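You operate a simulated robot arm through the tools that you are given. There is no shell and no other tool.

You are at the controls of a simulated robot arm. One attempt, no reset.

TASK
Wind the solder reel full and lift it off the winder.
Fine: turn the dial back to EMPTY first, then up to FULL; stand the reel beside the winder; dial back to EMPTY.
Where things are to end (x, y in the base frame): solder reel within 60 mm of [530, 370].

Only the result counts: the job must be done as asked and must still hold three seconds after the hand-in. Knocking over, shifting, dropping, spilling or breaking anything else fails it.

THE ROBOT
A 7-joint arm with a two-finger parallel gripper, fixed in place. Base frame: the origin is on the floor under the middle of its stand, x ahead of it, y to its left, z up; the work surface is at about z = 780. Units: mm, rad, N and s.
With the tool pointing down near the work surface it reaches from about 220 to 680 mm from the base axis. Its first joint turns from -1.152 to 1.152 rad. Payload 2.4 kg.
Tool frame: the origin (TCP) lies between the finger pads and is the grasp point; the fingertips stand 30 mm ahead of it; z points along the fingers, y is the line along which they close. Largest opening 94 mm; finger width 28, thickness 10; the body of the gripper, 50 by 96 mm, starts 55 mm behind the TCP.
Orientation is that of the tool frame in the base frame, as a unit quaternion [w, x, y, z]. With the fingers straight down and closing along the base's y, the tool's x points along the base's -x, its y along +y and its z along -z.

THE INTERFACE
- The arm moves only by the tool servo_tool. Its argument "rows" is one flat list of numbers, 6 for each row, row after row: the shift along the tool's x, y, z in units of 500 mm (1.0 is 500 mm), then the turn, a rotation vector about the tool's x, y, z in units of 60 degrees (1.0 is 60 degrees). In form: [x, y, z, rx, ry, rz, x, y, z, rx, ry, rz, ...]. A call has 1 to 20 rows; each row is the pose to reach, as a shift and turn from the pose commanded when the call began, along the tool's axes at that moment. "fingers" is the closure in counts, from 0 (fully open) to 255 (shut), set as the call begins (left out, the last holds). A call with a number of a shift or a turn outside -1 to 1 is refused whole. Each row takes 0.2 s and may step no farther than 50 mm and 0.15 rad from the row before; otherwise, or with a gripper value out of range, the whole call is refused. A pose out of reach is approached as far as the arm can. The call stops where the force on the tool passes 40 N (or 10 N more than at its start, if that is more) or the arm is blocked; 0.2 s more then pass. The fingers move at their own pace (about 153 mm/s each) and stop on an object; they squeeze with about 44 N. The grip force told is the motor's: it shows also when the fingers shut on nothing. Time passes only in rows, and 0.2 s behind the last, so rows that repeat a pose let the fingers close. It gives the time, the measured TCP pose, the force on the tool (base axes), the opening and the grip force at its end, in the units of the frame above (readings bear some noise), with the torque about the TCP (base axes, N m) and any sound that the robot's microphone picked up.
- Cameras (640 x 400 px; columns grow to the right, rows downward): "scene" is fixed at [41.8, 476.9, 1439]; the picture's right is [-0.71, -0.70, 0.00], its down [-0.45, 0.46, -0.77] and it looks along [0.54, -0.54, -0.64] (base axes); focal length 311 px, centre (320, 200). "wrist" rides on the gripper at [76, 14, -103] in the tool frame; the picture's right is [-0.18, 0.98, 0.00], its down [-0.75, -0.14, -0.64] and it looks along [-0.63, -0.12, 0.77] (tool axes); focal length 243 px, centre (320, 200). There is no depth. A picture from a camera that has moved, and an enlarged one, comes with that camera's place and axes in the base frame and with its lens.
- snapshot(camera): a new picture of that camera. The clock stands still meanwhile.
- zoom(camera, box): a new picture of the part [left, top, right, bottom] of that camera's present view, enlarged. The clock stands still meanwhile.
- sign_off(): hands the job in; it is judged then, once.

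Places have to be worked out from the pictures, the camera data and where the tool is seen. Open the gripper and draw the arm clear of the work before you hand the job in, unless the task says otherwise.

The tools are called after "Request:" by a JSON object that holds its "api" and its "payload". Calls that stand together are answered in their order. servo_tool: Moves the arm, as the interface text tells. Its arguments: {"type":"object","properties":{"rows":{"type":"array","items":{"type":"number"}},"fingers":{"type":"number"}},"required":["rows"]} The other tools are called the same way: snapshot (camera) takes a picture; zoom (camera, box) takes an enlarged picture of a part of a camera's view; sign_off () hands the job in.

At the start:

```text
time: 0.0
eef_pos: [255.1, 226.0, 1156.8]
tcp_rot: [0.001, 0.0, 1.0, 0.001]
wrist_force: [0.2, 0.3, 0.2]
torque: [0.0, 0.04, 0.02]
width: 94.0
grip_force: 0.1
```

scene: 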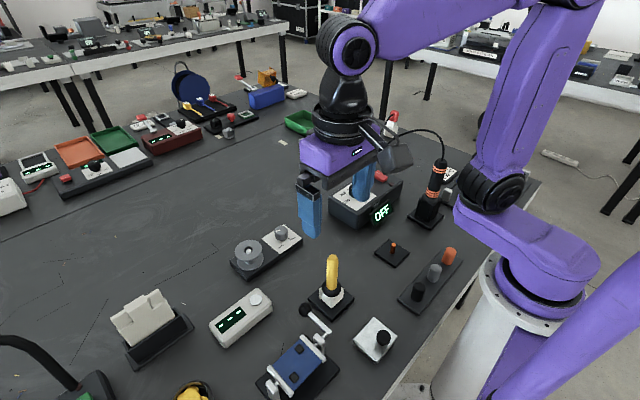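
wrist: 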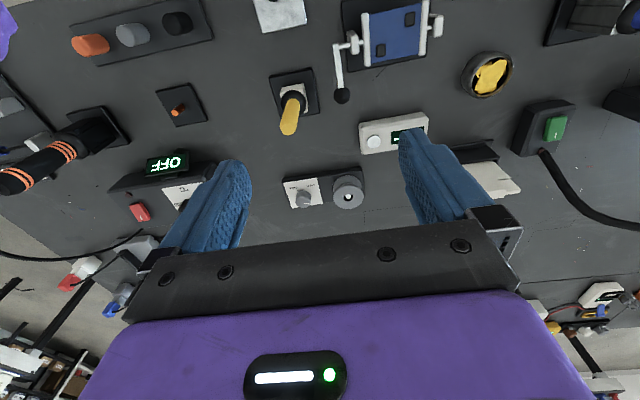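

The pictures show a black base with a grey reel and a dial, near scene pixel (265,250). I'll zoom in on it with both cameras before I move.

Request:
{"api": "zoom", "payload": {"camera": "scene", "box": [215, 210, 315, 290]}}

Request:
{"api": "zoom", "payload": {"camera": "wrist", "box": [260, 150, 400, 238]}}

Request:
{"api": "zoom", "payload": {"camera": "scene", "box": [0, 60, 320, 260]}}

```text
5.00 times, centred on (265, 250) of scene
camera zoom: at [41.8, 476.9, 1439.0], right [-0.71, -0.7, 0.0], down [-0.45, 0.46, -0.77], along [0.54, -0.54, -0.64], focal length 1554 px, centre (595, -50)
```

zoom: 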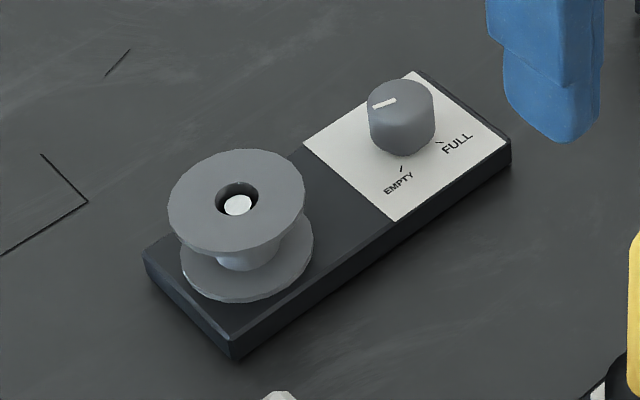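

```text
4.55 times, centred on (330, 194) of wrist
camera zoom: at [179.7, 240.9, 1259.5], right [0.18, 0.98, 0.0], down [0.75, -0.14, 0.64], along [0.63, -0.12, -0.77], focal length 1103 px, centre (274, 227)
```

zoom: 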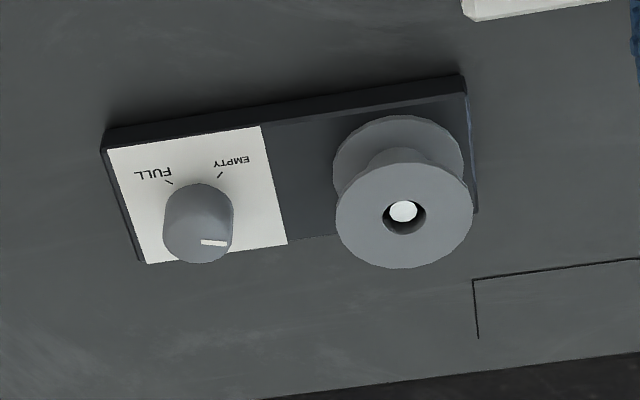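

```text
2.00 times, centred on (160, 160) of scene
camera zoom: at [41.8, 476.9, 1439.0], right [-0.71, -0.7, 0.0], down [-0.45, 0.46, -0.77], along [0.54, -0.54, -0.64], focal length 622 px, centre (640, 280)
```

zoom: 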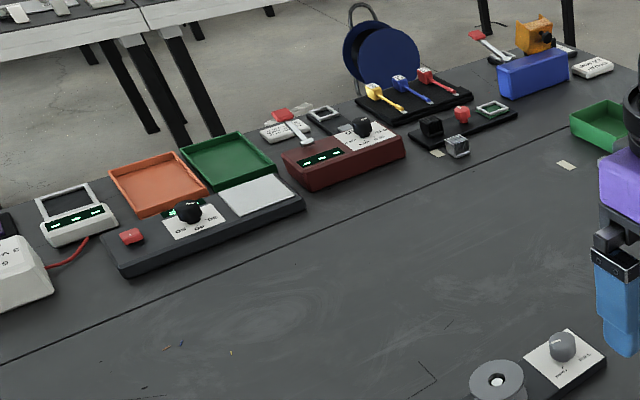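

The winder sits roughly along y, with the reel near (538,238) and the dial near (538,130). EMPTY is on its -x+y side and FULL on its -x-y side, with the pointer now about +y. I'll move above the dial, staying high, to get a closer look.

Request:
{"api": "servo_tool", "payload": {"rows": [-0.051, -0.0196, 0.036, 0, 0, 0, -0.102, -0.0392, 0.072, 0, 0, 0, -0.153, -0.0588, 0.108, 0, 0, 0, -0.204, -0.0784, 0.144, 0, 0, 0, -0.255, -0.098, 0.18, 0, 0, 0, -0.306, -0.1176, 0.216, 0, 0, 0, -0.357, -0.1372, 0.252, 0, 0, 0, -0.408, -0.1568, 0.288, 0, 0, 0, -0.459, -0.1764, 0.324, 0, 0, 0, -0.51, -0.196, 0.36, 0, 0, 0, -0.51, -0.196, 0.36, 0, 0, 0], "fingers": 0}}

```text
time: 2.4
eef_pos: [510.5, 130.7, 976.4]
tcp_rot: [0.0, -0.001, 1.0, 0.0]
wrist_force: [-0.4, -0.1, 0.4]
torque: [0.01, -0.04, 0.01]
width: 93.9
grip_force: 0.1
```

The arm arrived at (510,131,976). I'll take pictures from both cameras to locate the dial and the reel precisely.

Request:
{"api": "snapshot", "payload": {"camera": "wrist"}}

Request:
{"api": "snapshot", "payload": {"camera": "scene"}}

```text
taken
camera wrist: at [435.1, 143.3, 1078.8], right [0.18, 0.98, 0.0], down [0.75, -0.14, 0.64], along [0.63, -0.12, -0.77], focal length 243 px, centre (320, 200)
```

wrist: 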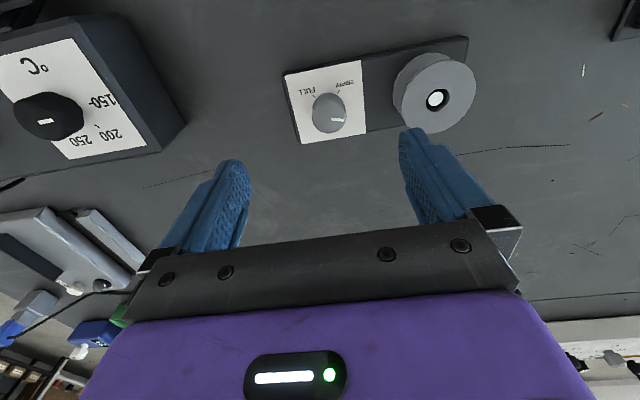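

```text
taken
```

scene: 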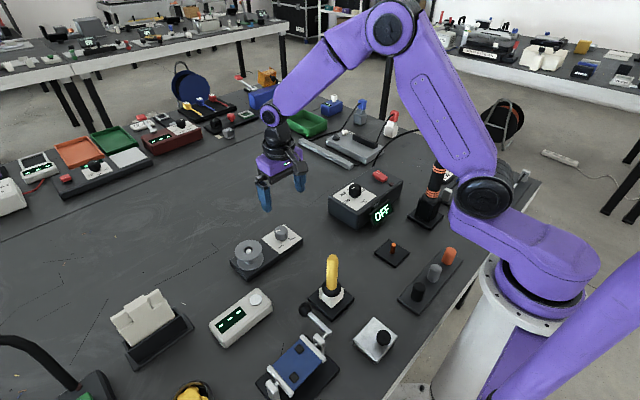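

From this view the dial is near (528,136) and the reel near (531,242). I'll zoom in for the pointer angle, the marks and the heights.

Request:
{"api": "zoom", "payload": {"camera": "wrist", "box": [276, 50, 396, 125]}}

Request:
{"api": "zoom", "payload": {"camera": "wrist", "box": [280, 30, 488, 160]}}

Request:
{"api": "zoom", "payload": {"camera": "scene", "box": [225, 215, 313, 285]}}

```text
5.33 times, centred on (336, 88) of wrist
camera zoom: at [435.1, 143.3, 1078.8], right [0.18, 0.98, 0.0], down [0.75, -0.14, 0.64], along [0.63, -0.12, -0.77], focal length 1294 px, centre (235, 800)
```

zoom: 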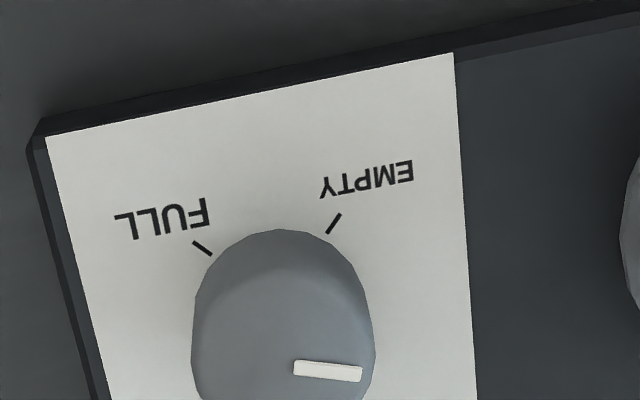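

```text
3.08 times, centred on (384, 95) of wrist
camera zoom: at [435.1, 143.3, 1078.8], right [0.18, 0.98, 0.0], down [0.75, -0.14, 0.64], along [0.63, -0.12, -0.77], focal length 746 px, centre (123, 523)
```

zoom: 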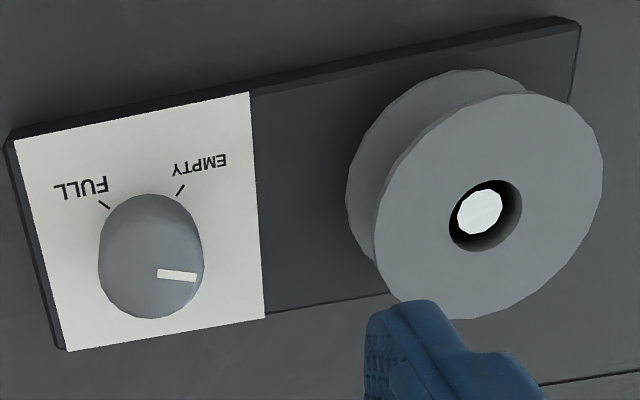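

```text
5.71 times, centred on (269, 250) of scene
camera zoom: at [41.8, 476.8, 1439.0], right [-0.71, -0.7, 0.0], down [-0.45, 0.46, -0.77], along [0.54, -0.54, -0.64], focal length 1777 px, centre (611, -86)
```

zoom: 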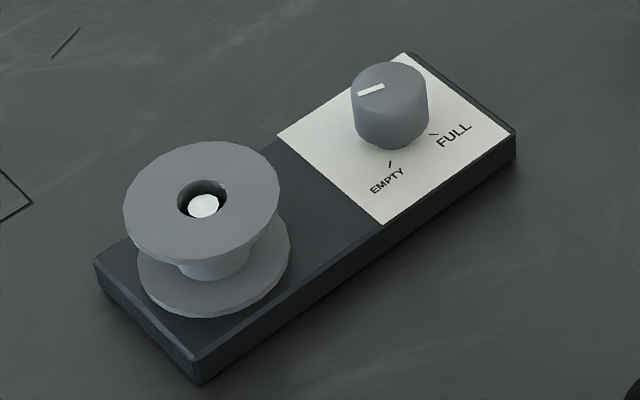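

The label panel corners solve to x 490–570 and y 95–175, so the knob centre is about (530,135) with its top near z 831 and a diameter of about 35 mm. The pointer is at about +72°, EMPTY at +135° and FULL at -135° through 0. I'll part-close the fingers and go above the knob.

Request:
{"api": "servo_tool", "payload": {"rows": [-0.013, 0.003, 0.05, 0, 0, 0, -0.026, 0.006, 0.1, 0, 0, 0, -0.039, 0.0086, 0.152, 0, 0, 0, -0.039, 0.0086, 0.152, 0, 0, 0, -0.039, 0.0086, 0.152, 0, 0, 0], "fingers": 90}}

```text
time: 3.6
eef_pos: [529.9, 133.2, 902.9]
tcp_rot: [0.0, 0.0, 1.0, -0.001]
wrist_force: [0.4, 0.3, 0.7]
torque: [0.02, -0.01, 0.0]
width: 60.9
grip_force: 0.1
```

The tool now reads (530,133,903). I'll check with the wrist camera that the fingers straddle the knob.

Request:
{"api": "snapshot", "payload": {"camera": "wrist"}}

Request:
{"api": "zoom", "payload": {"camera": "wrist", "box": [220, 60, 420, 260]}}

```text
taken
camera wrist: at [454.2, 147.3, 1004.3], right [0.18, 0.98, 0.0], down [0.75, -0.14, 0.64], along [0.63, -0.12, -0.77], focal length 243 px, centre (320, 200)
```

wrist: 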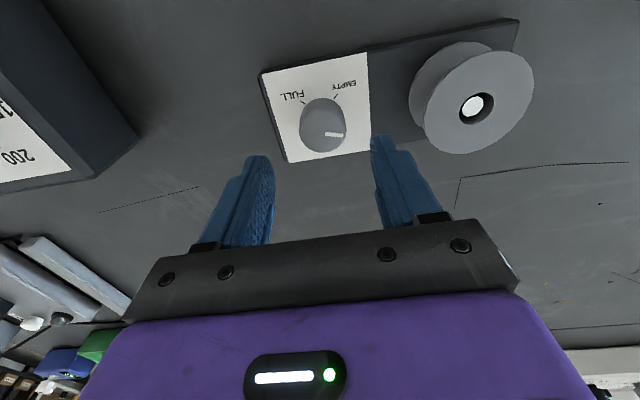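

```text
2.00 times, centred on (320, 160) of wrist
camera zoom: at [454.2, 147.3, 1004.3], right [0.18, 0.98, 0.0], down [0.75, -0.14, 0.64], along [0.63, -0.12, -0.77], focal length 485 px, centre (320, 280)
```

zoom: 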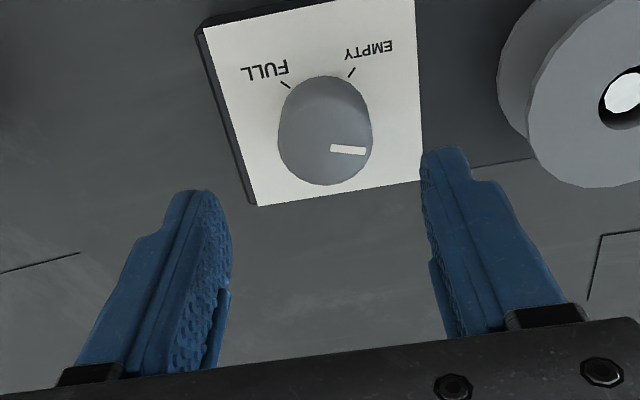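

The label corners again give a knob centre of about (530,135), with its top at z 832. I'll shift 2 mm in +y, descend to z≈837 and then close on the knob.

Request:
{"api": "servo_tool", "payload": {"rows": [0, 0.004, 0.03, 0, 0, 0, 0, 0.004, 0.06, 0, 0, 0, 0, 0.004, 0.09, 0, 0, 0, 0, 0.004, 0.115, 0, 0, 0, 0, 0.004, 0.13, 0, 0, 0, 0, 0.004, 0.13, 0, 0, 0]}}

```text
time: 5.0
eef_pos: [530.9, 134.9, 835.9]
tcp_rot: [0.0, 0.0, 1.0, 0.001]
wrist_force: [-0.4, 1.1, 0.4]
torque: [0.0, -0.01, -0.06]
width: 60.9
grip_force: 0.0
```

No contact on the way down, and the fingertips are near z 806. Now I'll close on the knob.

Request:
{"api": "servo_tool", "payload": {"rows": [0, 0, 0, 0, 0, 0, 0, 0, 0, 0, 0, 0, 0, 0, 0, 0, 0, 0], "fingers": 255}}

Request:
{"api": "zoom", "payload": {"camera": "wrist", "box": [200, 20, 440, 260]}}

```text
time: 5.8
eef_pos: [529.9, 135.8, 835.3]
tcp_rot: [0.0, 0.0, 1.0, 0.0]
wrist_force: [1.3, 1.9, -4.0]
torque: [0.04, -0.06, 0.01]
width: 35.4
grip_force: 45.4
```

```text
1.67 times, centred on (320, 140) of wrist
camera zoom: at [454.2, 149.3, 938.5], right [0.18, 0.98, 0.0], down [0.75, -0.14, 0.64], along [0.63, -0.12, -0.77], focal length 404 px, centre (320, 300)
```

zoom: 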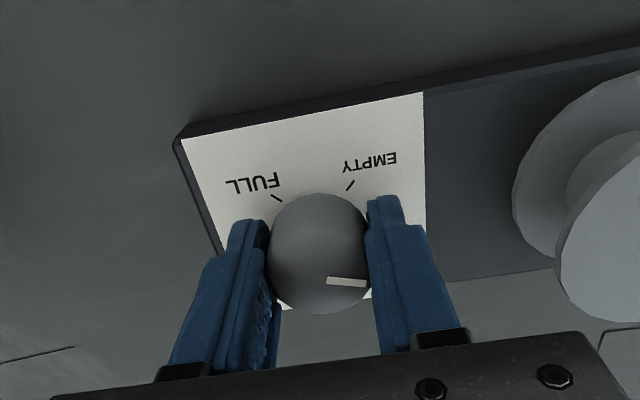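

The knob is gripped (width 35.4, grip 45 N). I'll turn 40° counter-clockwise seen from above, which is negative about tool z, towards EMPTY.

Request:
{"api": "servo_tool", "payload": {"rows": [0, 0, 0, 0, 0, -0.084, 0, 0, 0, 0, 0, -0.167, 0, 0, 0, 0, 0, -0.25, 0, 0, 0, 0, 0, -0.333, 0, 0, 0, 0, 0, -0.417, 0, 0, 0, 0, 0, -0.5, 0, 0, 0, 0, 0, -0.583, 0, 0, 0, 0, 0, -0.667, 0, 0, 0, 0, 0, -0.667]}}

Request:
{"api": "snapshot", "payload": {"camera": "wrist"}}

Request:
{"api": "zoom", "payload": {"camera": "scene", "box": [225, 195, 325, 285]}}

```text
time: 7.8
eef_pos: [530.0, 133.1, 835.9]
tcp_rot: [0.0, -0.343, 0.939, 0.0]
wrist_force: [-1.8, 0.9, 1.1]
torque: [0.27, -0.24, -0.02]
width: 35.1
grip_force: 45.0
```

```text
taken
camera wrist: at [463.0, 96.7, 938.5], right [-0.49, 0.87, 0.0], down [0.67, 0.38, 0.64], along [0.56, 0.32, -0.77], focal length 243 px, centre (320, 200)
```

wrist: 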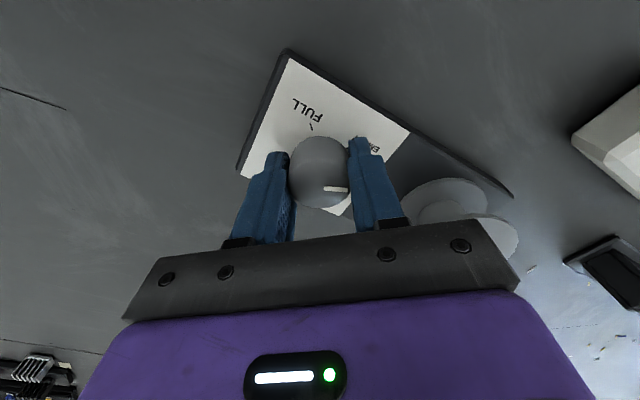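

```text
4.44 times, centred on (275, 240) of scene
camera zoom: at [41.8, 476.9, 1439.0], right [-0.71, -0.7, 0.0], down [-0.45, 0.46, -0.77], along [0.54, -0.54, -0.64], focal length 1382 px, centre (520, 22)
```

zoom: 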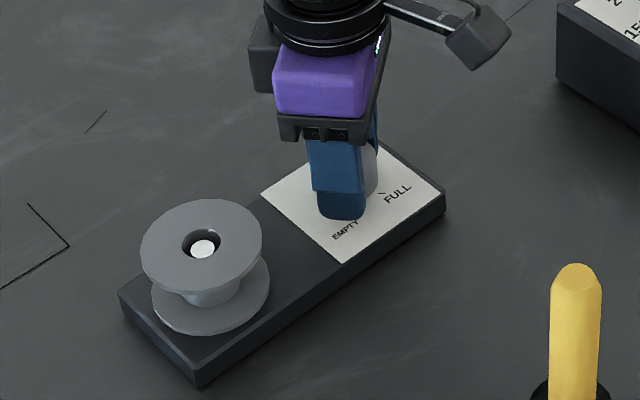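

The knob follows the grip without slipping, since the pointer stays fixed in the wrist view. The pointer is now at about 112°, so I'll turn another 20° counter-clockwise and look again.

Request:
{"api": "servo_tool", "payload": {"rows": [0, 0, 0, 0, 0, -0.067, 0, 0, 0, 0, 0, -0.133, 0, 0, 0, 0, 0, -0.2, 0, 0, 0, 0, 0, -0.267, 0, 0, 0, 0, 0, -0.333, 0, 0, 0, 0, 0, -0.333]}}

Request:
{"api": "zoom", "payload": {"camera": "wrist", "box": [230, 60, 430, 260]}}

Request:
{"api": "zoom", "payload": {"camera": "scene", "box": [225, 195, 325, 285]}}

```text
time: 9.2
eef_pos: [529.0, 134.6, 835.8]
tcp_rot: [0.0, -0.501, 0.865, 0.0]
wrist_force: [0.1, 0.9, 0.4]
torque: [-0.11, -0.03, -0.01]
width: 35.1
grip_force: 45.5
```

```text
2.00 times, centred on (330, 160) of wrist
camera zoom: at [480.1, 75.9, 938.5], right [-0.76, 0.65, 0.0], down [0.5, 0.58, 0.64], along [0.42, 0.49, -0.77], focal length 485 px, centre (300, 280)
```

zoom: 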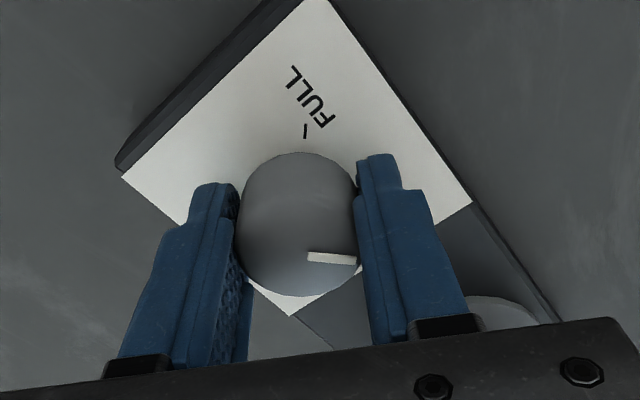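

```text
4.44 times, centred on (275, 240) of scene
camera zoom: at [41.8, 476.9, 1439.0], right [-0.71, -0.7, 0.0], down [-0.45, 0.46, -0.77], along [0.54, -0.54, -0.64], focal length 1382 px, centre (520, 22)
```

zoom: 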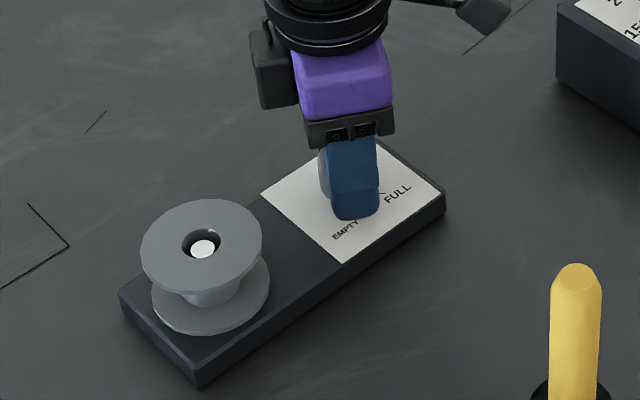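

The rotation reads 60° and the bar direction works out to about 130°. I'll zoom in tighter for a better measure of the remaining angle.

Request:
{"api": "zoom", "payload": {"camera": "wrist", "box": [295, 125, 375, 215]}}

```text
4.44 times, centred on (335, 170) of wrist
camera zoom: at [480.1, 75.9, 938.5], right [-0.76, 0.65, 0.0], down [0.5, 0.58, 0.64], along [0.42, 0.49, -0.77], focal length 1078 px, centre (253, 333)
```

zoom: 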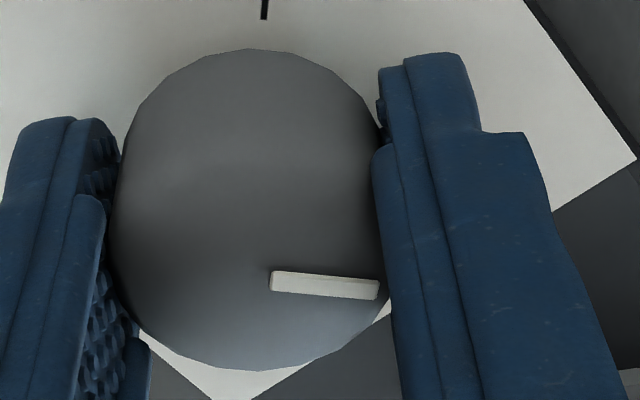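

The bar direction is now about 133°, almost at the EMPTY mark at 135°. I'll turn 4° more and watch the torque for an end stop.

Request:
{"api": "servo_tool", "payload": {"rows": [0, 0, 0, 0, 0, -0.022, 0, 0, 0, 0, 0, -0.044, 0, 0, 0, 0, 0, -0.067, 0, 0, 0, 0, 0, -0.067]}}

Request:
{"api": "zoom", "payload": {"camera": "wrist", "box": [295, 125, 375, 215]}}

```text
time: 10.2
eef_pos: [529.4, 134.0, 835.4]
tcp_rot: [0.0, -0.53, 0.848, 0.0]
wrist_force: [1.4, 0.7, -2.8]
torque: [0.33, -0.01, -0.67]
width: 35.1
grip_force: 44.9
```

```text
4.44 times, centred on (335, 170) of wrist
camera zoom: at [484.2, 72.4, 938.5], right [-0.8, 0.6, 0.0], down [0.46, 0.61, 0.64], along [0.38, 0.52, -0.77], focal length 1078 px, centre (253, 333)
```

zoom: 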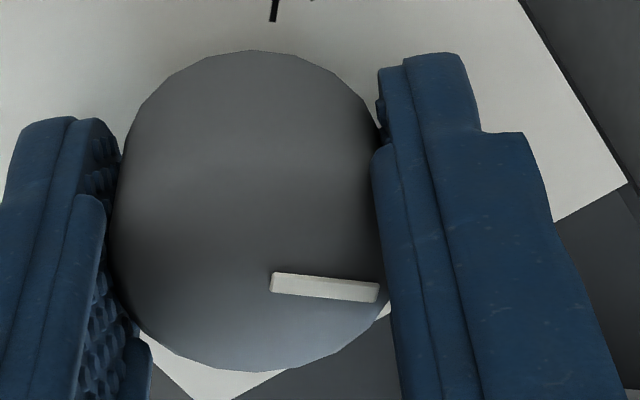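

The torque about z jumped to -0.67 N m, which means the EMPTY end stop is reached. Now I'll turn clockwise towards FULL, 60° first.

Request:
{"api": "servo_tool", "payload": {"rows": [0, 0, 0, 0, 0, 0.1, 0, 0, 0, 0, 0, 0.2, 0, 0, 0, 0, 0, 0.3, 0, 0, 0, 0, 0, 0.4, 0, 0, 0, 0, 0, 0.5, 0, 0, 0, 0, 0, 0.6, 0, 0, 0, 0, 0, 0.7, 0, 0, 0, 0, 0, 0.8, 0, 0, 0, 0, 0, 0.9, 0, 0, 0, 0, 0, 1.0, 0, 0, 0, 0, 0, 1.0]}}

Request:
{"api": "zoom", "payload": {"camera": "wrist", "box": [230, 60, 430, 260]}}

Request:
{"api": "zoom", "payload": {"camera": "scene", "box": [225, 195, 325, 285]}}

```text
time: 12.6
eef_pos: [529.7, 135.9, 835.0]
tcp_rot: [0.0, -0.034, 0.999, 0.0]
wrist_force: [-0.8, 0.5, -1.6]
torque: [-0.02, 0.31, -0.02]
width: 35.0
grip_force: 44.9
```

```text
2.00 times, centred on (330, 160) of wrist
camera zoom: at [453.2, 144.0, 938.5], right [0.12, 0.99, 0.0], down [0.76, -0.09, 0.64], along [0.64, -0.07, -0.77], focal length 485 px, centre (300, 280)
```

zoom: 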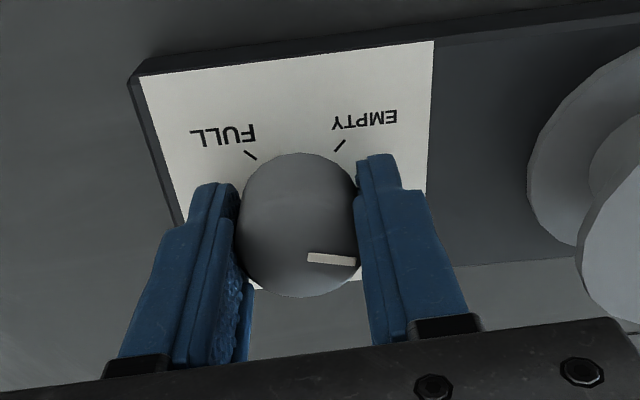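

```text
4.44 times, centred on (275, 240) of scene
camera zoom: at [41.8, 476.9, 1439.0], right [-0.71, -0.7, 0.0], down [-0.45, 0.46, -0.77], along [0.54, -0.54, -0.64], focal length 1382 px, centre (520, 22)
```

zoom: 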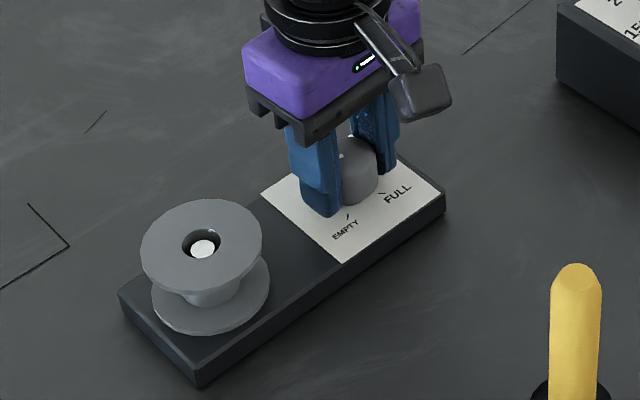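

The knob keeps following and the pointer is at about 75°. I'll continue another 60° clockwise.

Request:
{"api": "servo_tool", "payload": {"rows": [0, 0, 0, 0, 0, 0.1, 0, 0, 0, 0, 0, 0.2, 0, 0, 0, 0, 0, 0.3, 0, 0, 0, 0, 0, 0.4, 0, 0, 0, 0, 0, 0.5, 0, 0, 0, 0, 0, 0.6, 0, 0, 0, 0, 0, 0.7, 0, 0, 0, 0, 0, 0.8, 0, 0, 0, 0, 0, 0.9, 0, 0, 0, 0, 0, 1.0, 0, 0, 0, 0, 0, 1.0]}}

Request:
{"api": "zoom", "payload": {"camera": "wrist", "box": [230, 60, 430, 260]}}

Request:
{"api": "zoom", "payload": {"camera": "scene", "box": [225, 195, 325, 285]}}

```text
time: 15.0
eef_pos: [530.1, 135.7, 835.8]
tcp_rot: [0.001, 0.47, 0.883, 0.001]
wrist_force: [2.0, 9.7, -5.0]
torque: [0.12, 0.34, -0.01]
width: 35.1
grip_force: 45.3
```

```text
2.00 times, centred on (330, 160) of wrist
camera zoom: at [499.5, 206.5, 938.5], right [0.92, 0.4, 0.0], down [0.3, -0.7, 0.64], along [0.26, -0.59, -0.77], focal length 485 px, centre (300, 280)
```

zoom: 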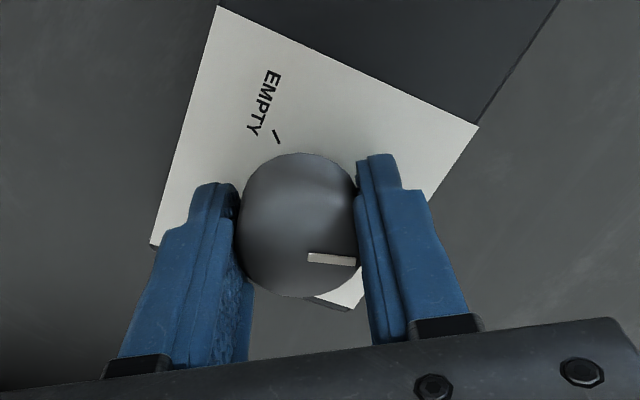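

```text
4.44 times, centred on (275, 240) of scene
camera zoom: at [42.0, 477.1, 1438.9], right [-0.71, -0.7, 0.0], down [-0.45, 0.46, -0.77], along [0.54, -0.54, -0.64], focal length 1382 px, centre (520, 22)
```

zoom: 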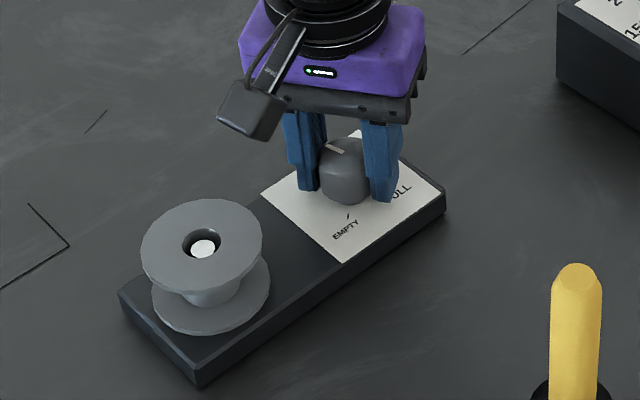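

Everything is tracking, the gripper is at -56° and the pointer at about +15°. I'll try another 30° clockwise before regrasping.

Request:
{"api": "servo_tool", "payload": {"rows": [0, 0, 0, 0, 0, 0.1, 0, 0, 0, 0, 0, 0.2, 0, 0, 0, 0, 0, 0.3, 0, 0, 0, 0, 0, 0.4, 0, 0, 0, 0, 0, 0.5, 0, 0, 0, 0, 0, 0.5]}}

Request:
{"api": "zoom", "payload": {"camera": "wrist", "box": [230, 60, 430, 260]}}

```text
time: 16.4
eef_pos: [529.4, 134.9, 835.0]
tcp_rot: [-0.001, 0.683, 0.73, -0.001]
wrist_force: [4.0, 10.4, -3.1]
torque: [-0.19, -0.06, -0.01]
width: 34.9
grip_force: 44.9
```

```text
2.00 times, centred on (330, 160) of wrist
camera zoom: at [539.6, 212.4, 938.5], right [0.99, -0.12, 0.0], down [-0.09, -0.76, 0.64], along [-0.07, -0.64, -0.77], focal length 485 px, centre (300, 280)
```

zoom: 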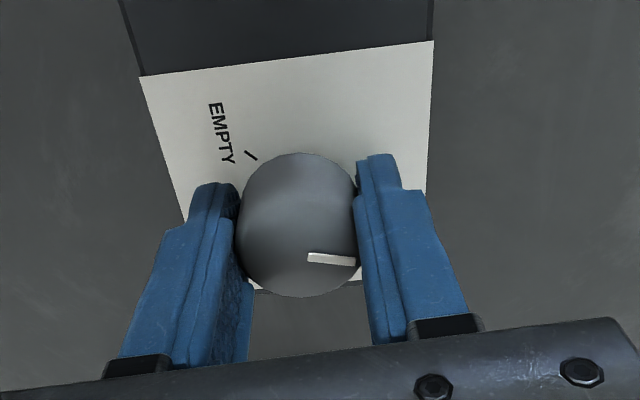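

At -86° it still holds well, with the pointer at about -15° and 120° left to FULL. Now I'll open the fingers to regrasp and turn the open gripper back counter-clockwise around the knob.

Request:
{"api": "servo_tool", "payload": {"rows": [0, 0, 0, 0, 0, 0, 0, 0, 0, 0, 0, 0, 0, 0, 0, 0, 0, 0], "fingers": 90}}

Request:
{"api": "zoom", "payload": {"camera": "wrist", "box": [230, 60, 430, 260]}}

```text
time: 17.2
eef_pos: [529.5, 135.5, 836.6]
tcp_rot: [0.0, 0.682, 0.731, 0.0]
wrist_force: [-0.1, 0.6, -0.4]
torque: [-0.02, 0.01, 0.04]
width: 61.0
grip_force: 0.0
```

```text
2.00 times, centred on (330, 160) of wrist
camera zoom: at [539.3, 211.9, 938.5], right [0.99, -0.12, 0.0], down [-0.09, -0.76, 0.64], along [-0.07, -0.64, -0.77], focal length 485 px, centre (300, 280)
```

zoom: 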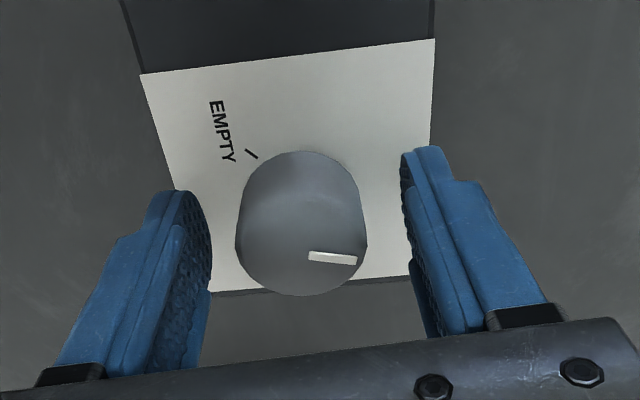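

The knob is released, stayed in place, and sits centred between the fingers. I'll turn the open gripper back counter-clockwise in three 50° calls, starting with two.

Request:
{"api": "servo_tool", "payload": {"rows": [0, 0, 0, 0, 0, -0.119, 0, 0, 0, 0, 0, -0.238, 0, 0, 0, 0, 0, -0.357, 0, 0, 0, 0, 0, -0.476, 0, 0, 0, 0, 0, -0.595, 0, 0, 0, 0, 0, -0.714, 0, 0, 0, 0, 0, -0.833, 0, 0, 0, 0, 0, -0.833]}}

Request:
{"api": "servo_tool", "payload": {"rows": [0, 0, 0, 0, 0, -0.119, 0, 0, 0, 0, 0, -0.238, 0, 0, 0, 0, 0, -0.357, 0, 0, 0, 0, 0, -0.476, 0, 0, 0, 0, 0, -0.595, 0, 0, 0, 0, 0, -0.714, 0, 0, 0, 0, 0, -0.833, 0, 0, 0, 0, 0, -0.833]}}

```text
time: 19.0
eef_pos: [529.6, 134.7, 836.3]
tcp_rot: [0.0, 0.308, 0.951, 0.0]
wrist_force: [0.6, 0.3, -0.2]
torque: [0.01, 0.0, -0.01]
width: 60.7
grip_force: 0.0
```

```text
time: 20.8
eef_pos: [529.6, 134.9, 835.4]
tcp_rot: [0.0, -0.124, 0.992, 0.0]
wrist_force: [-0.5, 0.6, 0.2]
torque: [-0.03, 0.0, 0.0]
width: 61.0
grip_force: 0.0
```

The open gripper is now at +14° with no contact. One more 50° brings it to +64°.

Request:
{"api": "servo_tool", "payload": {"rows": [0, 0, 0, 0, 0, -0.119, 0, 0, 0, 0, 0, -0.238, 0, 0, 0, 0, 0, -0.357, 0, 0, 0, 0, 0, -0.476, 0, 0, 0, 0, 0, -0.595, 0, 0, 0, 0, 0, -0.714, 0, 0, 0, 0, 0, -0.833, 0, 0, 0, 0, 0, -0.833]}}

Request:
{"api": "zoom", "payload": {"camera": "wrist", "box": [230, 60, 430, 260]}}

```text
time: 22.6
eef_pos: [528.9, 134.1, 836.0]
tcp_rot: [0.0, -0.53, 0.848, 0.0]
wrist_force: [0.4, -0.9, 0.6]
torque: [-0.03, -0.02, 0.03]
width: 60.6
grip_force: 0.1
```

```text
2.00 times, centred on (330, 160) of wrist
camera zoom: at [484.2, 72.2, 938.3], right [-0.8, 0.6, 0.0], down [0.46, 0.62, 0.64], along [0.38, 0.52, -0.77], focal length 485 px, centre (300, 280)
```

zoom: 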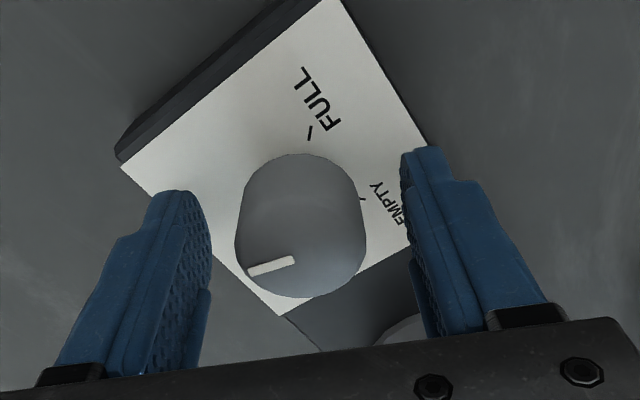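

The gripper is at +64° around the knob, with the pointer at about -15° as expected. I'll close on the knob again and turn 60° clockwise.

Request:
{"api": "servo_tool", "payload": {"rows": [0, 0, 0, 0, 0, 0, 0, 0, 0, 0, 0, 0, 0, 0, 0, 0, 0, 0], "fingers": 255}}

Request:
{"api": "servo_tool", "payload": {"rows": [0, 0, 0, 0, 0, 0.1, 0, 0, 0, 0, 0, 0.2, 0, 0, 0, 0, 0, 0.3, 0, 0, 0, 0, 0, 0.4, 0, 0, 0, 0, 0, 0.5, 0, 0, 0, 0, 0, 0.6, 0, 0, 0, 0, 0, 0.7, 0, 0, 0, 0, 0, 0.8, 0, 0, 0, 0, 0, 0.9, 0, 0, 0, 0, 0, 1.0, 0, 0, 0, 0, 0, 1.0]}}

Request:
{"api": "zoom", "payload": {"camera": "wrist", "box": [230, 60, 430, 260]}}

```text
time: 23.4
eef_pos: [529.7, 134.1, 835.1]
tcp_rot: [0.0, -0.53, 0.848, 0.0]
wrist_force: [0.6, 0.3, 0.1]
torque: [-0.03, 0.02, 0.01]
width: 35.6
grip_force: 45.1
```

```text
time: 25.8
eef_pos: [529.6, 134.1, 836.4]
tcp_rot: [-0.001, -0.034, 0.999, 0.0]
wrist_force: [-6.1, 2.5, -1.2]
torque: [0.25, -0.35, -0.01]
width: 35.3
grip_force: 44.7
```

```text
2.00 times, centred on (330, 160) of wrist
camera zoom: at [453.2, 144.1, 938.4], right [0.12, 0.99, 0.0], down [0.76, -0.09, 0.64], along [0.64, -0.08, -0.77], focal length 485 px, centre (300, 280)
```

zoom: 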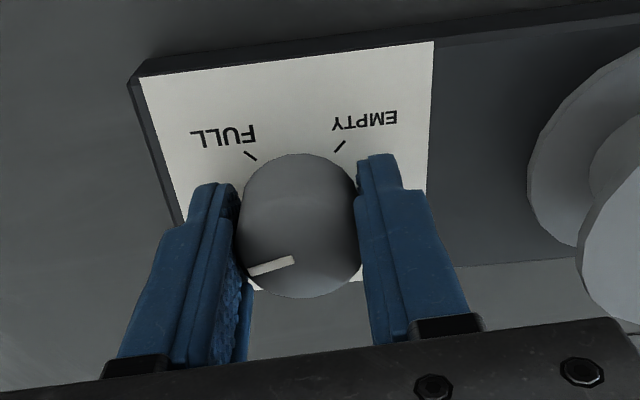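

The pointer is now at about -75°, with about 60° to go to FULL. I'll turn another 54° clockwise.

Request:
{"api": "servo_tool", "payload": {"rows": [0, 0, 0, 0, 0, 0.1, 0, 0, 0, 0, 0, 0.2, 0, 0, 0, 0, 0, 0.3, 0, 0, 0, 0, 0, 0.4, 0, 0, 0, 0, 0, 0.5, 0, 0, 0, 0, 0, 0.6, 0, 0, 0, 0, 0, 0.7, 0, 0, 0, 0, 0, 0.8, 0, 0, 0, 0, 0, 0.9, 0, 0, 0, 0, 0, 0.9]}}

Request:
{"api": "zoom", "payload": {"camera": "wrist", "box": [230, 60, 430, 260]}}

Request:
{"api": "zoom", "payload": {"camera": "scene", "box": [225, 195, 325, 285]}}

```text
time: 28.0
eef_pos: [530.0, 134.9, 836.6]
tcp_rot: [0.0, 0.423, 0.906, 0.0]
wrist_force: [-4.1, 10.5, -8.6]
torque: [0.05, -0.36, 0.0]
width: 35.3
grip_force: 44.9
```

```text
2.00 times, centred on (330, 160) of wrist
camera zoom: at [492.3, 203.0, 938.3], right [0.87, 0.49, 0.0], down [0.38, -0.67, 0.64], along [0.31, -0.56, -0.77], focal length 485 px, centre (300, 280)
```

zoom: 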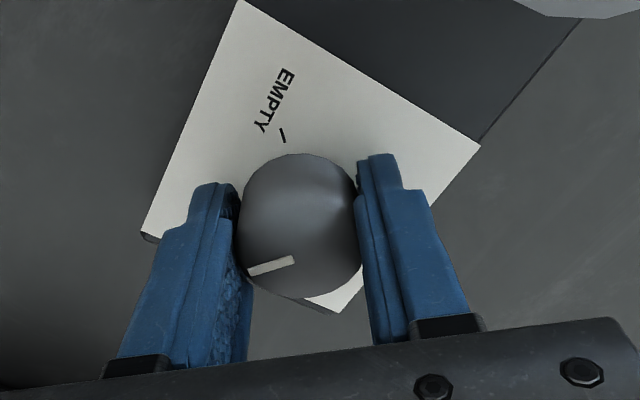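

```text
4.44 times, centred on (275, 240) of scene
camera zoom: at [41.8, 477.1, 1438.9], right [-0.71, -0.7, 0.0], down [-0.45, 0.46, -0.77], along [0.54, -0.54, -0.64], focal length 1382 px, centre (520, 22)
```

zoom: 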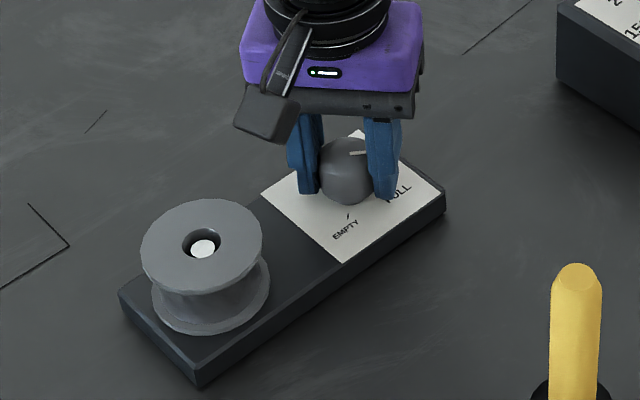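

The reel is visibly fatter between its flanges, so the winding works. The pointer is at about -129°, so I'll turn the last few degrees gently until the stop shows in the torque.

Request:
{"api": "servo_tool", "payload": {"rows": [0, 0, 0, 0, 0, 0.03, 0, 0, 0, 0, 0, 0.06, 0, 0, 0, 0, 0, 0.09, 0, 0, 0, 0, 0, 0.117, 0, 0, 0, 0, 0, 0.117]}}

Request:
{"api": "zoom", "payload": {"camera": "wrist", "box": [230, 60, 430, 260]}}

Request:
{"api": "zoom", "payload": {"camera": "scene", "box": [225, 195, 325, 285]}}

```text
time: 29.2
eef_pos: [529.9, 134.9, 835.3]
tcp_rot: [0.0, 0.476, 0.88, 0.0]
wrist_force: [0.3, 11.1, -8.6]
torque: [0.2, 0.5, 1.16]
width: 35.2
grip_force: 44.9
```

```text
2.00 times, centred on (330, 160) of wrist
camera zoom: at [500.6, 207.1, 938.3], right [0.92, 0.38, 0.0], down [0.29, -0.71, 0.64], along [0.25, -0.59, -0.77], focal length 485 px, centre (300, 280)
```

zoom: 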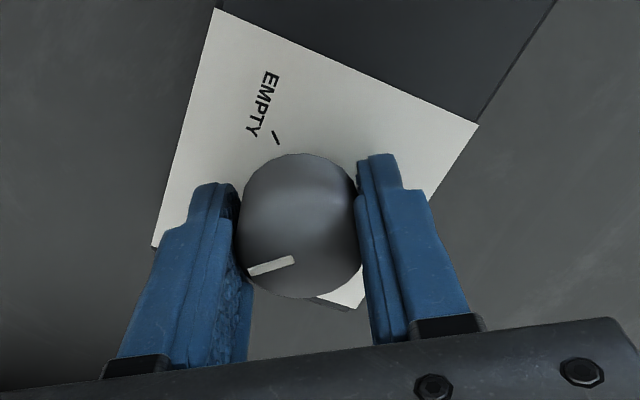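

```text
4.44 times, centred on (275, 240) of scene
camera zoom: at [42.0, 477.2, 1438.9], right [-0.71, -0.7, 0.0], down [-0.45, 0.46, -0.77], along [0.54, -0.54, -0.64], focal length 1382 px, centre (520, 22)
```

zoom: 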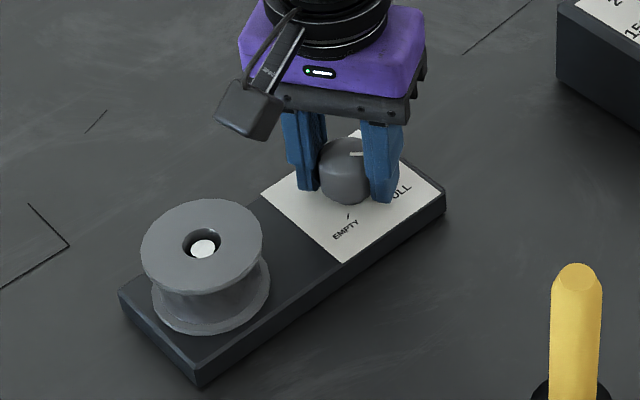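

The torque of 1.16 N m shows the FULL stop is reached. I'll hold there for a couple of seconds and compare close-ups of the reel to see whether it is still filling.

Request:
{"api": "zoom", "payload": {"camera": "scene", "box": [235, 235, 295, 275]}}

Request:
{"api": "servo_tool", "payload": {"rows": [0, 0, 0, 0, 0, 0, 0, 0, 0, 0, 0, 0, 0, 0, 0, 0, 0, 0, 0, 0, 0, 0, 0, 0, 0, 0, 0, 0, 0, 0, 0, 0, 0, 0, 0, 0, 0, 0, 0, 0, 0, 0, 0, 0, 0, 0, 0, 0, 0, 0, 0, 0, 0, 0, 0, 0, 0, 0, 0, 0]}}

Request:
{"api": "zoom", "payload": {"camera": "scene", "box": [235, 235, 295, 275]}}

```text
10.00 times, centred on (265, 255) of scene
camera zoom: at [42.0, 477.2, 1438.9], right [-0.71, -0.7, 0.0], down [-0.45, 0.46, -0.77], along [0.54, -0.54, -0.64], focal length 3109 px, centre (870, -350)
```

zoom: 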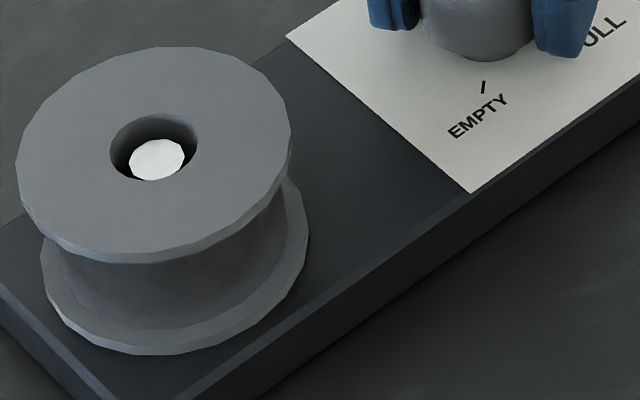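

```text
time: 31.4
eef_pos: [528.8, 136.4, 835.6]
tcp_rot: [0.0, 0.477, 0.879, 0.0]
wrist_force: [1.2, 12.9, -7.2]
torque: [0.15, 0.07, 1.08]
width: 35.5
grip_force: 44.9
```

```text
10.00 times, centred on (265, 255) of scene
camera zoom: at [42.0, 477.2, 1438.9], right [-0.71, -0.7, 0.0], down [-0.45, 0.46, -0.77], along [0.54, -0.54, -0.64], focal length 3109 px, centre (870, -350)
```

zoom: 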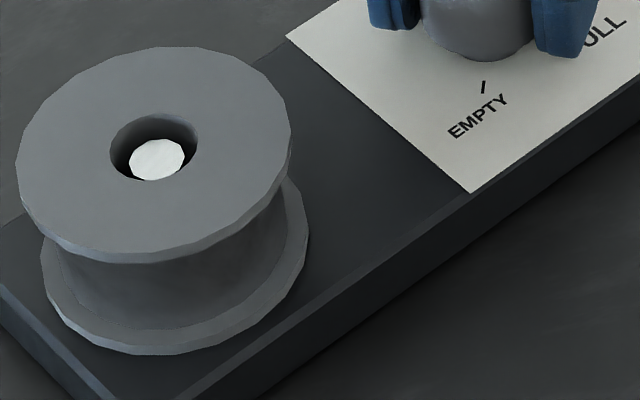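

The reel is unchanged over 2 s, so it is full and steady with the dial held at the FULL stop. I'll open the fingers and check that the pointer stays put.

Request:
{"api": "servo_tool", "payload": {"rows": [0, 0, 0, 0, 0, 0, 0, 0, 0, 0, 0, 0, 0, 0, 0, 0, 0, 0], "fingers": 90}}

Request:
{"api": "zoom", "payload": {"camera": "wrist", "box": [230, 60, 430, 260]}}

Request:
{"api": "zoom", "payload": {"camera": "scene", "box": [235, 225, 305, 275]}}

```text
time: 32.2
eef_pos: [529.0, 136.4, 834.9]
tcp_rot: [0.0, 0.478, 0.878, 0.0]
wrist_force: [-0.6, 0.4, -0.4]
torque: [-0.01, -0.02, -0.01]
width: 60.6
grip_force: 0.1
```

```text
2.00 times, centred on (330, 160) of wrist
camera zoom: at [500.8, 206.3, 938.4], right [0.93, 0.38, 0.0], down [0.29, -0.71, 0.64], along [0.24, -0.59, -0.77], focal length 485 px, centre (300, 280)
```

zoom: 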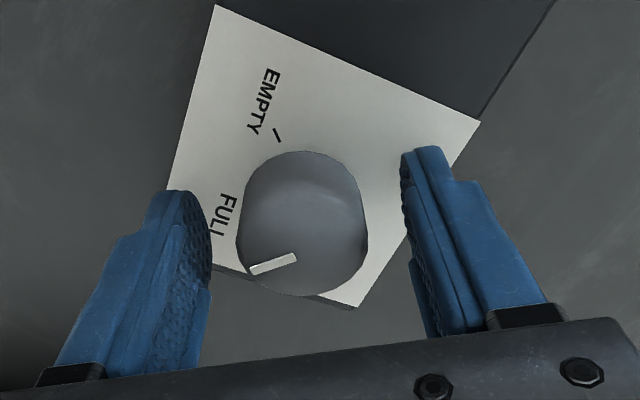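

```text
8.00 times, centred on (270, 250) of scene
camera zoom: at [41.8, 476.8, 1439.0], right [-0.71, -0.7, 0.0], down [-0.45, 0.46, -0.77], along [0.54, -0.54, -0.64], focal length 2487 px, centre (720, -200)
```

zoom: 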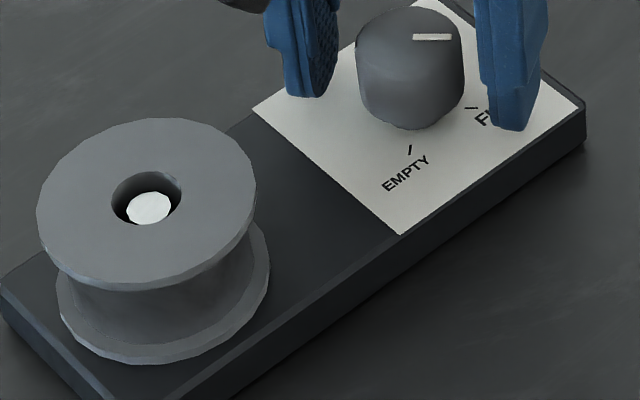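

The pointer sits at the FULL mark and stays after release. I'll rise to about z 960 and turn the gripper back to its neutral orientation.

Request:
{"api": "servo_tool", "payload": {"rows": [0, 0, -0.04, 0, 0, 0, 0, 0, -0.09, 0, 0, 0, 0, 0, -0.15, 0, 0, 0, 0, 0, -0.2, 0, 0, 0, 0, 0, -0.25, 0, 0, 0, 0, 0, -0.25, 0, 0, -0.12, 0, 0, -0.25, 0, 0, -0.24, 0, 0, -0.25, 0, 0, -0.36, 0, 0, -0.25, 0, 0, -0.48, 0, 0, -0.25, 0, 0, -0.6, 0, 0, -0.25, 0, 0, -0.72, 0, 0, -0.25, 0, 0, -0.84, 0, 0, -0.25, 0, 0, -0.95, 0, 0, -0.25, 0, 0, -0.95]}}

```text
time: 35.2
eef_pos: [530.2, 134.5, 961.1]
tcp_rot: [0.0, 0.0, 1.0, 0.0]
wrist_force: [1.4, 0.3, -0.8]
torque: [0.01, -0.01, 0.01]
width: 60.8
grip_force: 0.1
```

The gripper is back at neutral at (530,134.5,961). I'll move over the reel with the fingers fully open and look at it.

Request:
{"api": "servo_tool", "payload": {"rows": [0, 0.05, 0, 0, 0, 0, 0, 0.1, 0, 0, 0, 0, 0, 0.15, 0, 0, 0, 0, 0, 0.212, 0, 0, 0, 0, 0, 0.212, 0, 0, 0, 0, 0, 0.212, 0, 0, 0, 0], "fingers": 0}}

Request:
{"api": "snapshot", "payload": {"camera": "wrist"}}

Request:
{"api": "zoom", "payload": {"camera": "wrist", "box": [220, 40, 420, 165]}}

Request:
{"api": "snapshot", "payload": {"camera": "scene"}}

```text
time: 36.6
eef_pos: [530.9, 241.3, 960.1]
tcp_rot: [0.0, 0.0, 1.0, 0.0]
wrist_force: [-0.5, 0.0, 0.4]
torque: [-0.03, -0.02, -0.03]
width: 93.9
grip_force: 0.0
```

```text
taken
camera wrist: at [454.7, 255.9, 1063.0], right [0.19, 0.98, 0.0], down [0.75, -0.14, 0.64], along [0.63, -0.12, -0.77], focal length 243 px, centre (320, 200)
```

wrist: 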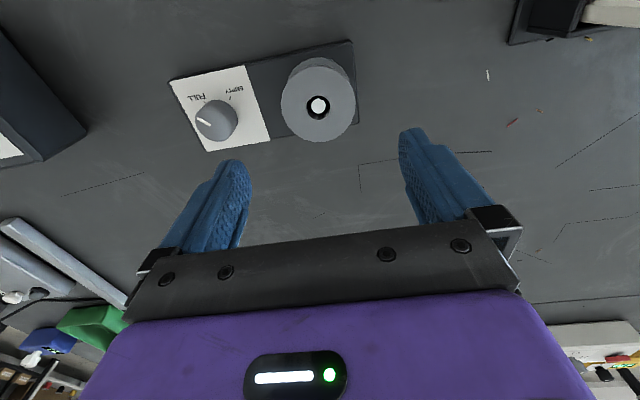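

```text
3.20 times, centred on (320, 102) of wrist
camera zoom: at [454.7, 255.9, 1063.0], right [0.19, 0.98, 0.0], down [0.75, -0.14, 0.64], along [0.63, -0.12, -0.77], focal length 776 px, centre (320, 512)
```

zoom: 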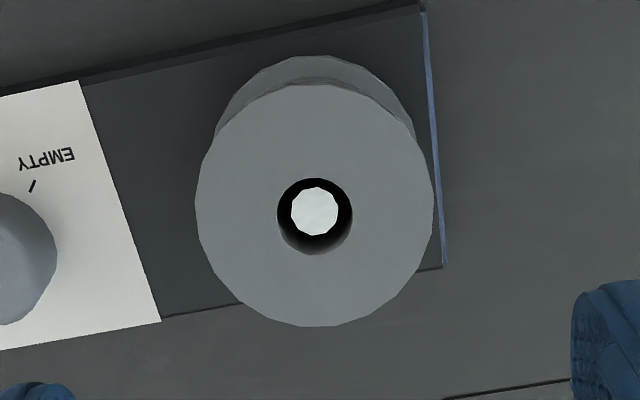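

```text
taken
```

scene: 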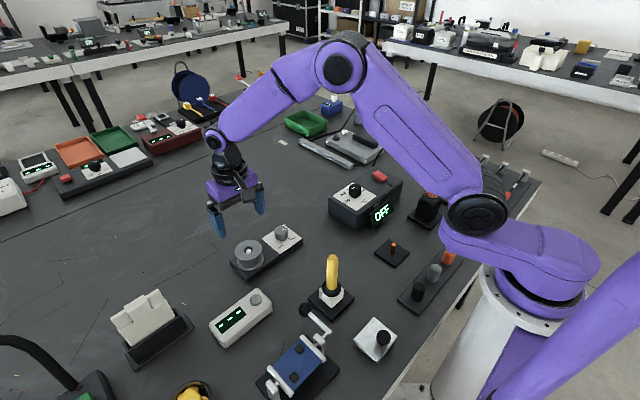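

The reel works out to about (528,241), with its top near z 842 and a diameter of about 70 mm. I'll descend to z≈900, where the fingertips stay above the reel, and check alignment before straddling it.

Request:
{"api": "servo_tool", "payload": {"rows": [0, 0, 0.04, 0, 0, 0, 0, 0, 0.08, 0, 0, 0, 0, 0, 0.12, 0, 0, 0, 0, 0, 0.12, 0, 0, 0]}}

Request:
{"api": "snapshot", "payload": {"camera": "wrist"}}

Request:
{"api": "zoom", "payload": {"camera": "scene", "box": [200, 200, 310, 285]}}

```text
time: 37.6
eef_pos: [529.6, 241.1, 900.8]
tcp_rot: [0.0, 0.001, 1.0, -0.001]
wrist_force: [-0.2, -0.2, -0.5]
torque: [0.03, 0.02, -0.02]
width: 94.3
grip_force: 0.1
```

```text
taken
camera wrist: at [454.1, 254.9, 1002.9], right [0.19, 0.98, 0.0], down [0.75, -0.14, 0.64], along [0.63, -0.12, -0.77], focal length 243 px, centre (320, 200)
```

wrist: 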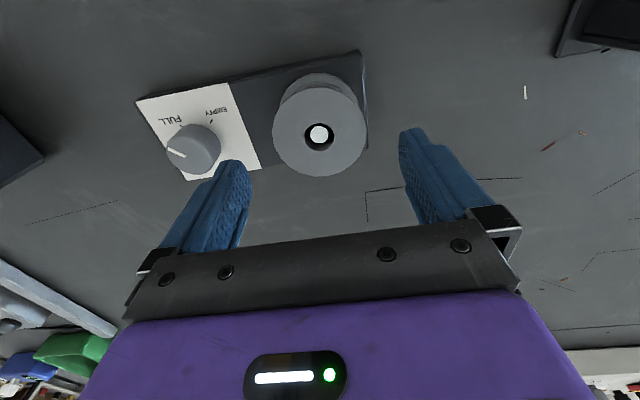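

```text
4.71 times, centred on (255, 242) of scene
camera zoom: at [41.8, 476.9, 1439.0], right [-0.71, -0.7, 0.0], down [-0.45, 0.46, -0.77], along [0.54, -0.54, -0.64], focal length 1463 px, centre (626, 0)
```

zoom: 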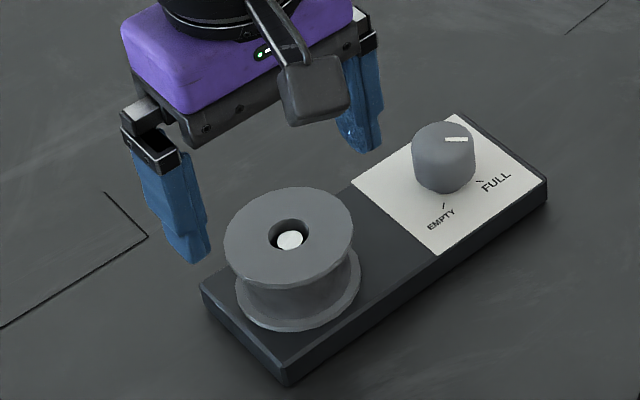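

The reel is centred between the open fingers. I'll descend to z≈835, the level already used safely over this plate, with a 2 mm x correction.

Request:
{"api": "servo_tool", "payload": {"rows": [0.004, 0.001, 0.03, 0, 0, 0, 0.004, 0.001, 0.06, 0, 0, 0, 0.004, 0.001, 0.09, 0, 0, 0, 0.004, 0.001, 0.115, 0, 0, 0, 0.004, 0.001, 0.131, 0, 0, 0, 0.004, 0.001, 0.131, 0, 0, 0]}}

Request:
{"api": "snapshot", "payload": {"camera": "wrist"}}

Request:
{"api": "zoom", "payload": {"camera": "scene", "box": [200, 200, 310, 285]}}

```text
time: 39.0
eef_pos: [527.6, 241.4, 835.1]
tcp_rot: [0.0, 0.002, 1.0, 0.0]
wrist_force: [-0.2, -0.5, -0.2]
torque: [0.01, -0.04, -0.03]
width: 94.0
grip_force: 0.0
```

```text
taken
camera wrist: at [452.4, 255.5, 937.9], right [0.19, 0.98, 0.0], down [0.75, -0.14, 0.64], along [0.63, -0.12, -0.77], focal length 243 px, centre (320, 200)
```

wrist: 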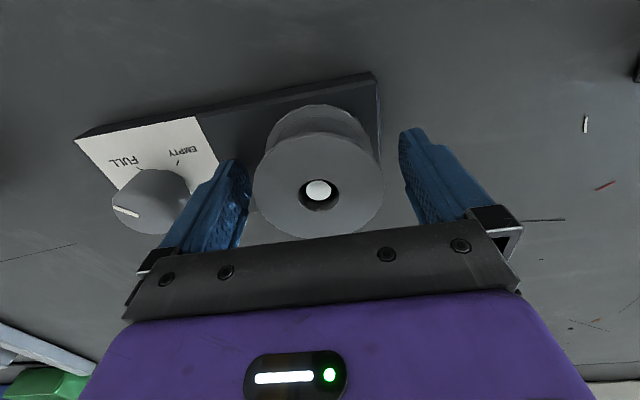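

```text
4.71 times, centred on (255, 242) of scene
camera zoom: at [41.8, 476.9, 1439.0], right [-0.71, -0.7, 0.0], down [-0.45, 0.46, -0.77], along [0.54, -0.54, -0.64], focal length 1463 px, centre (626, 0)
```

zoom: 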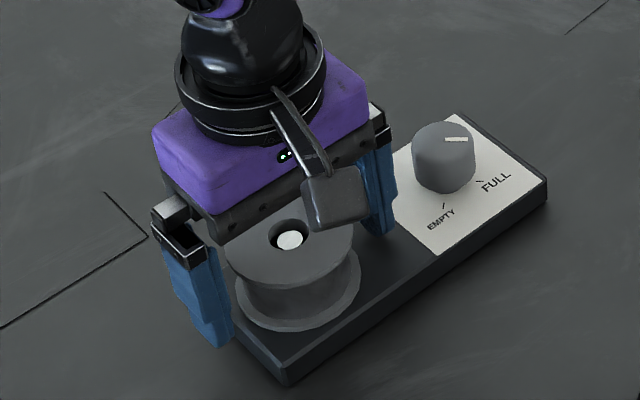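

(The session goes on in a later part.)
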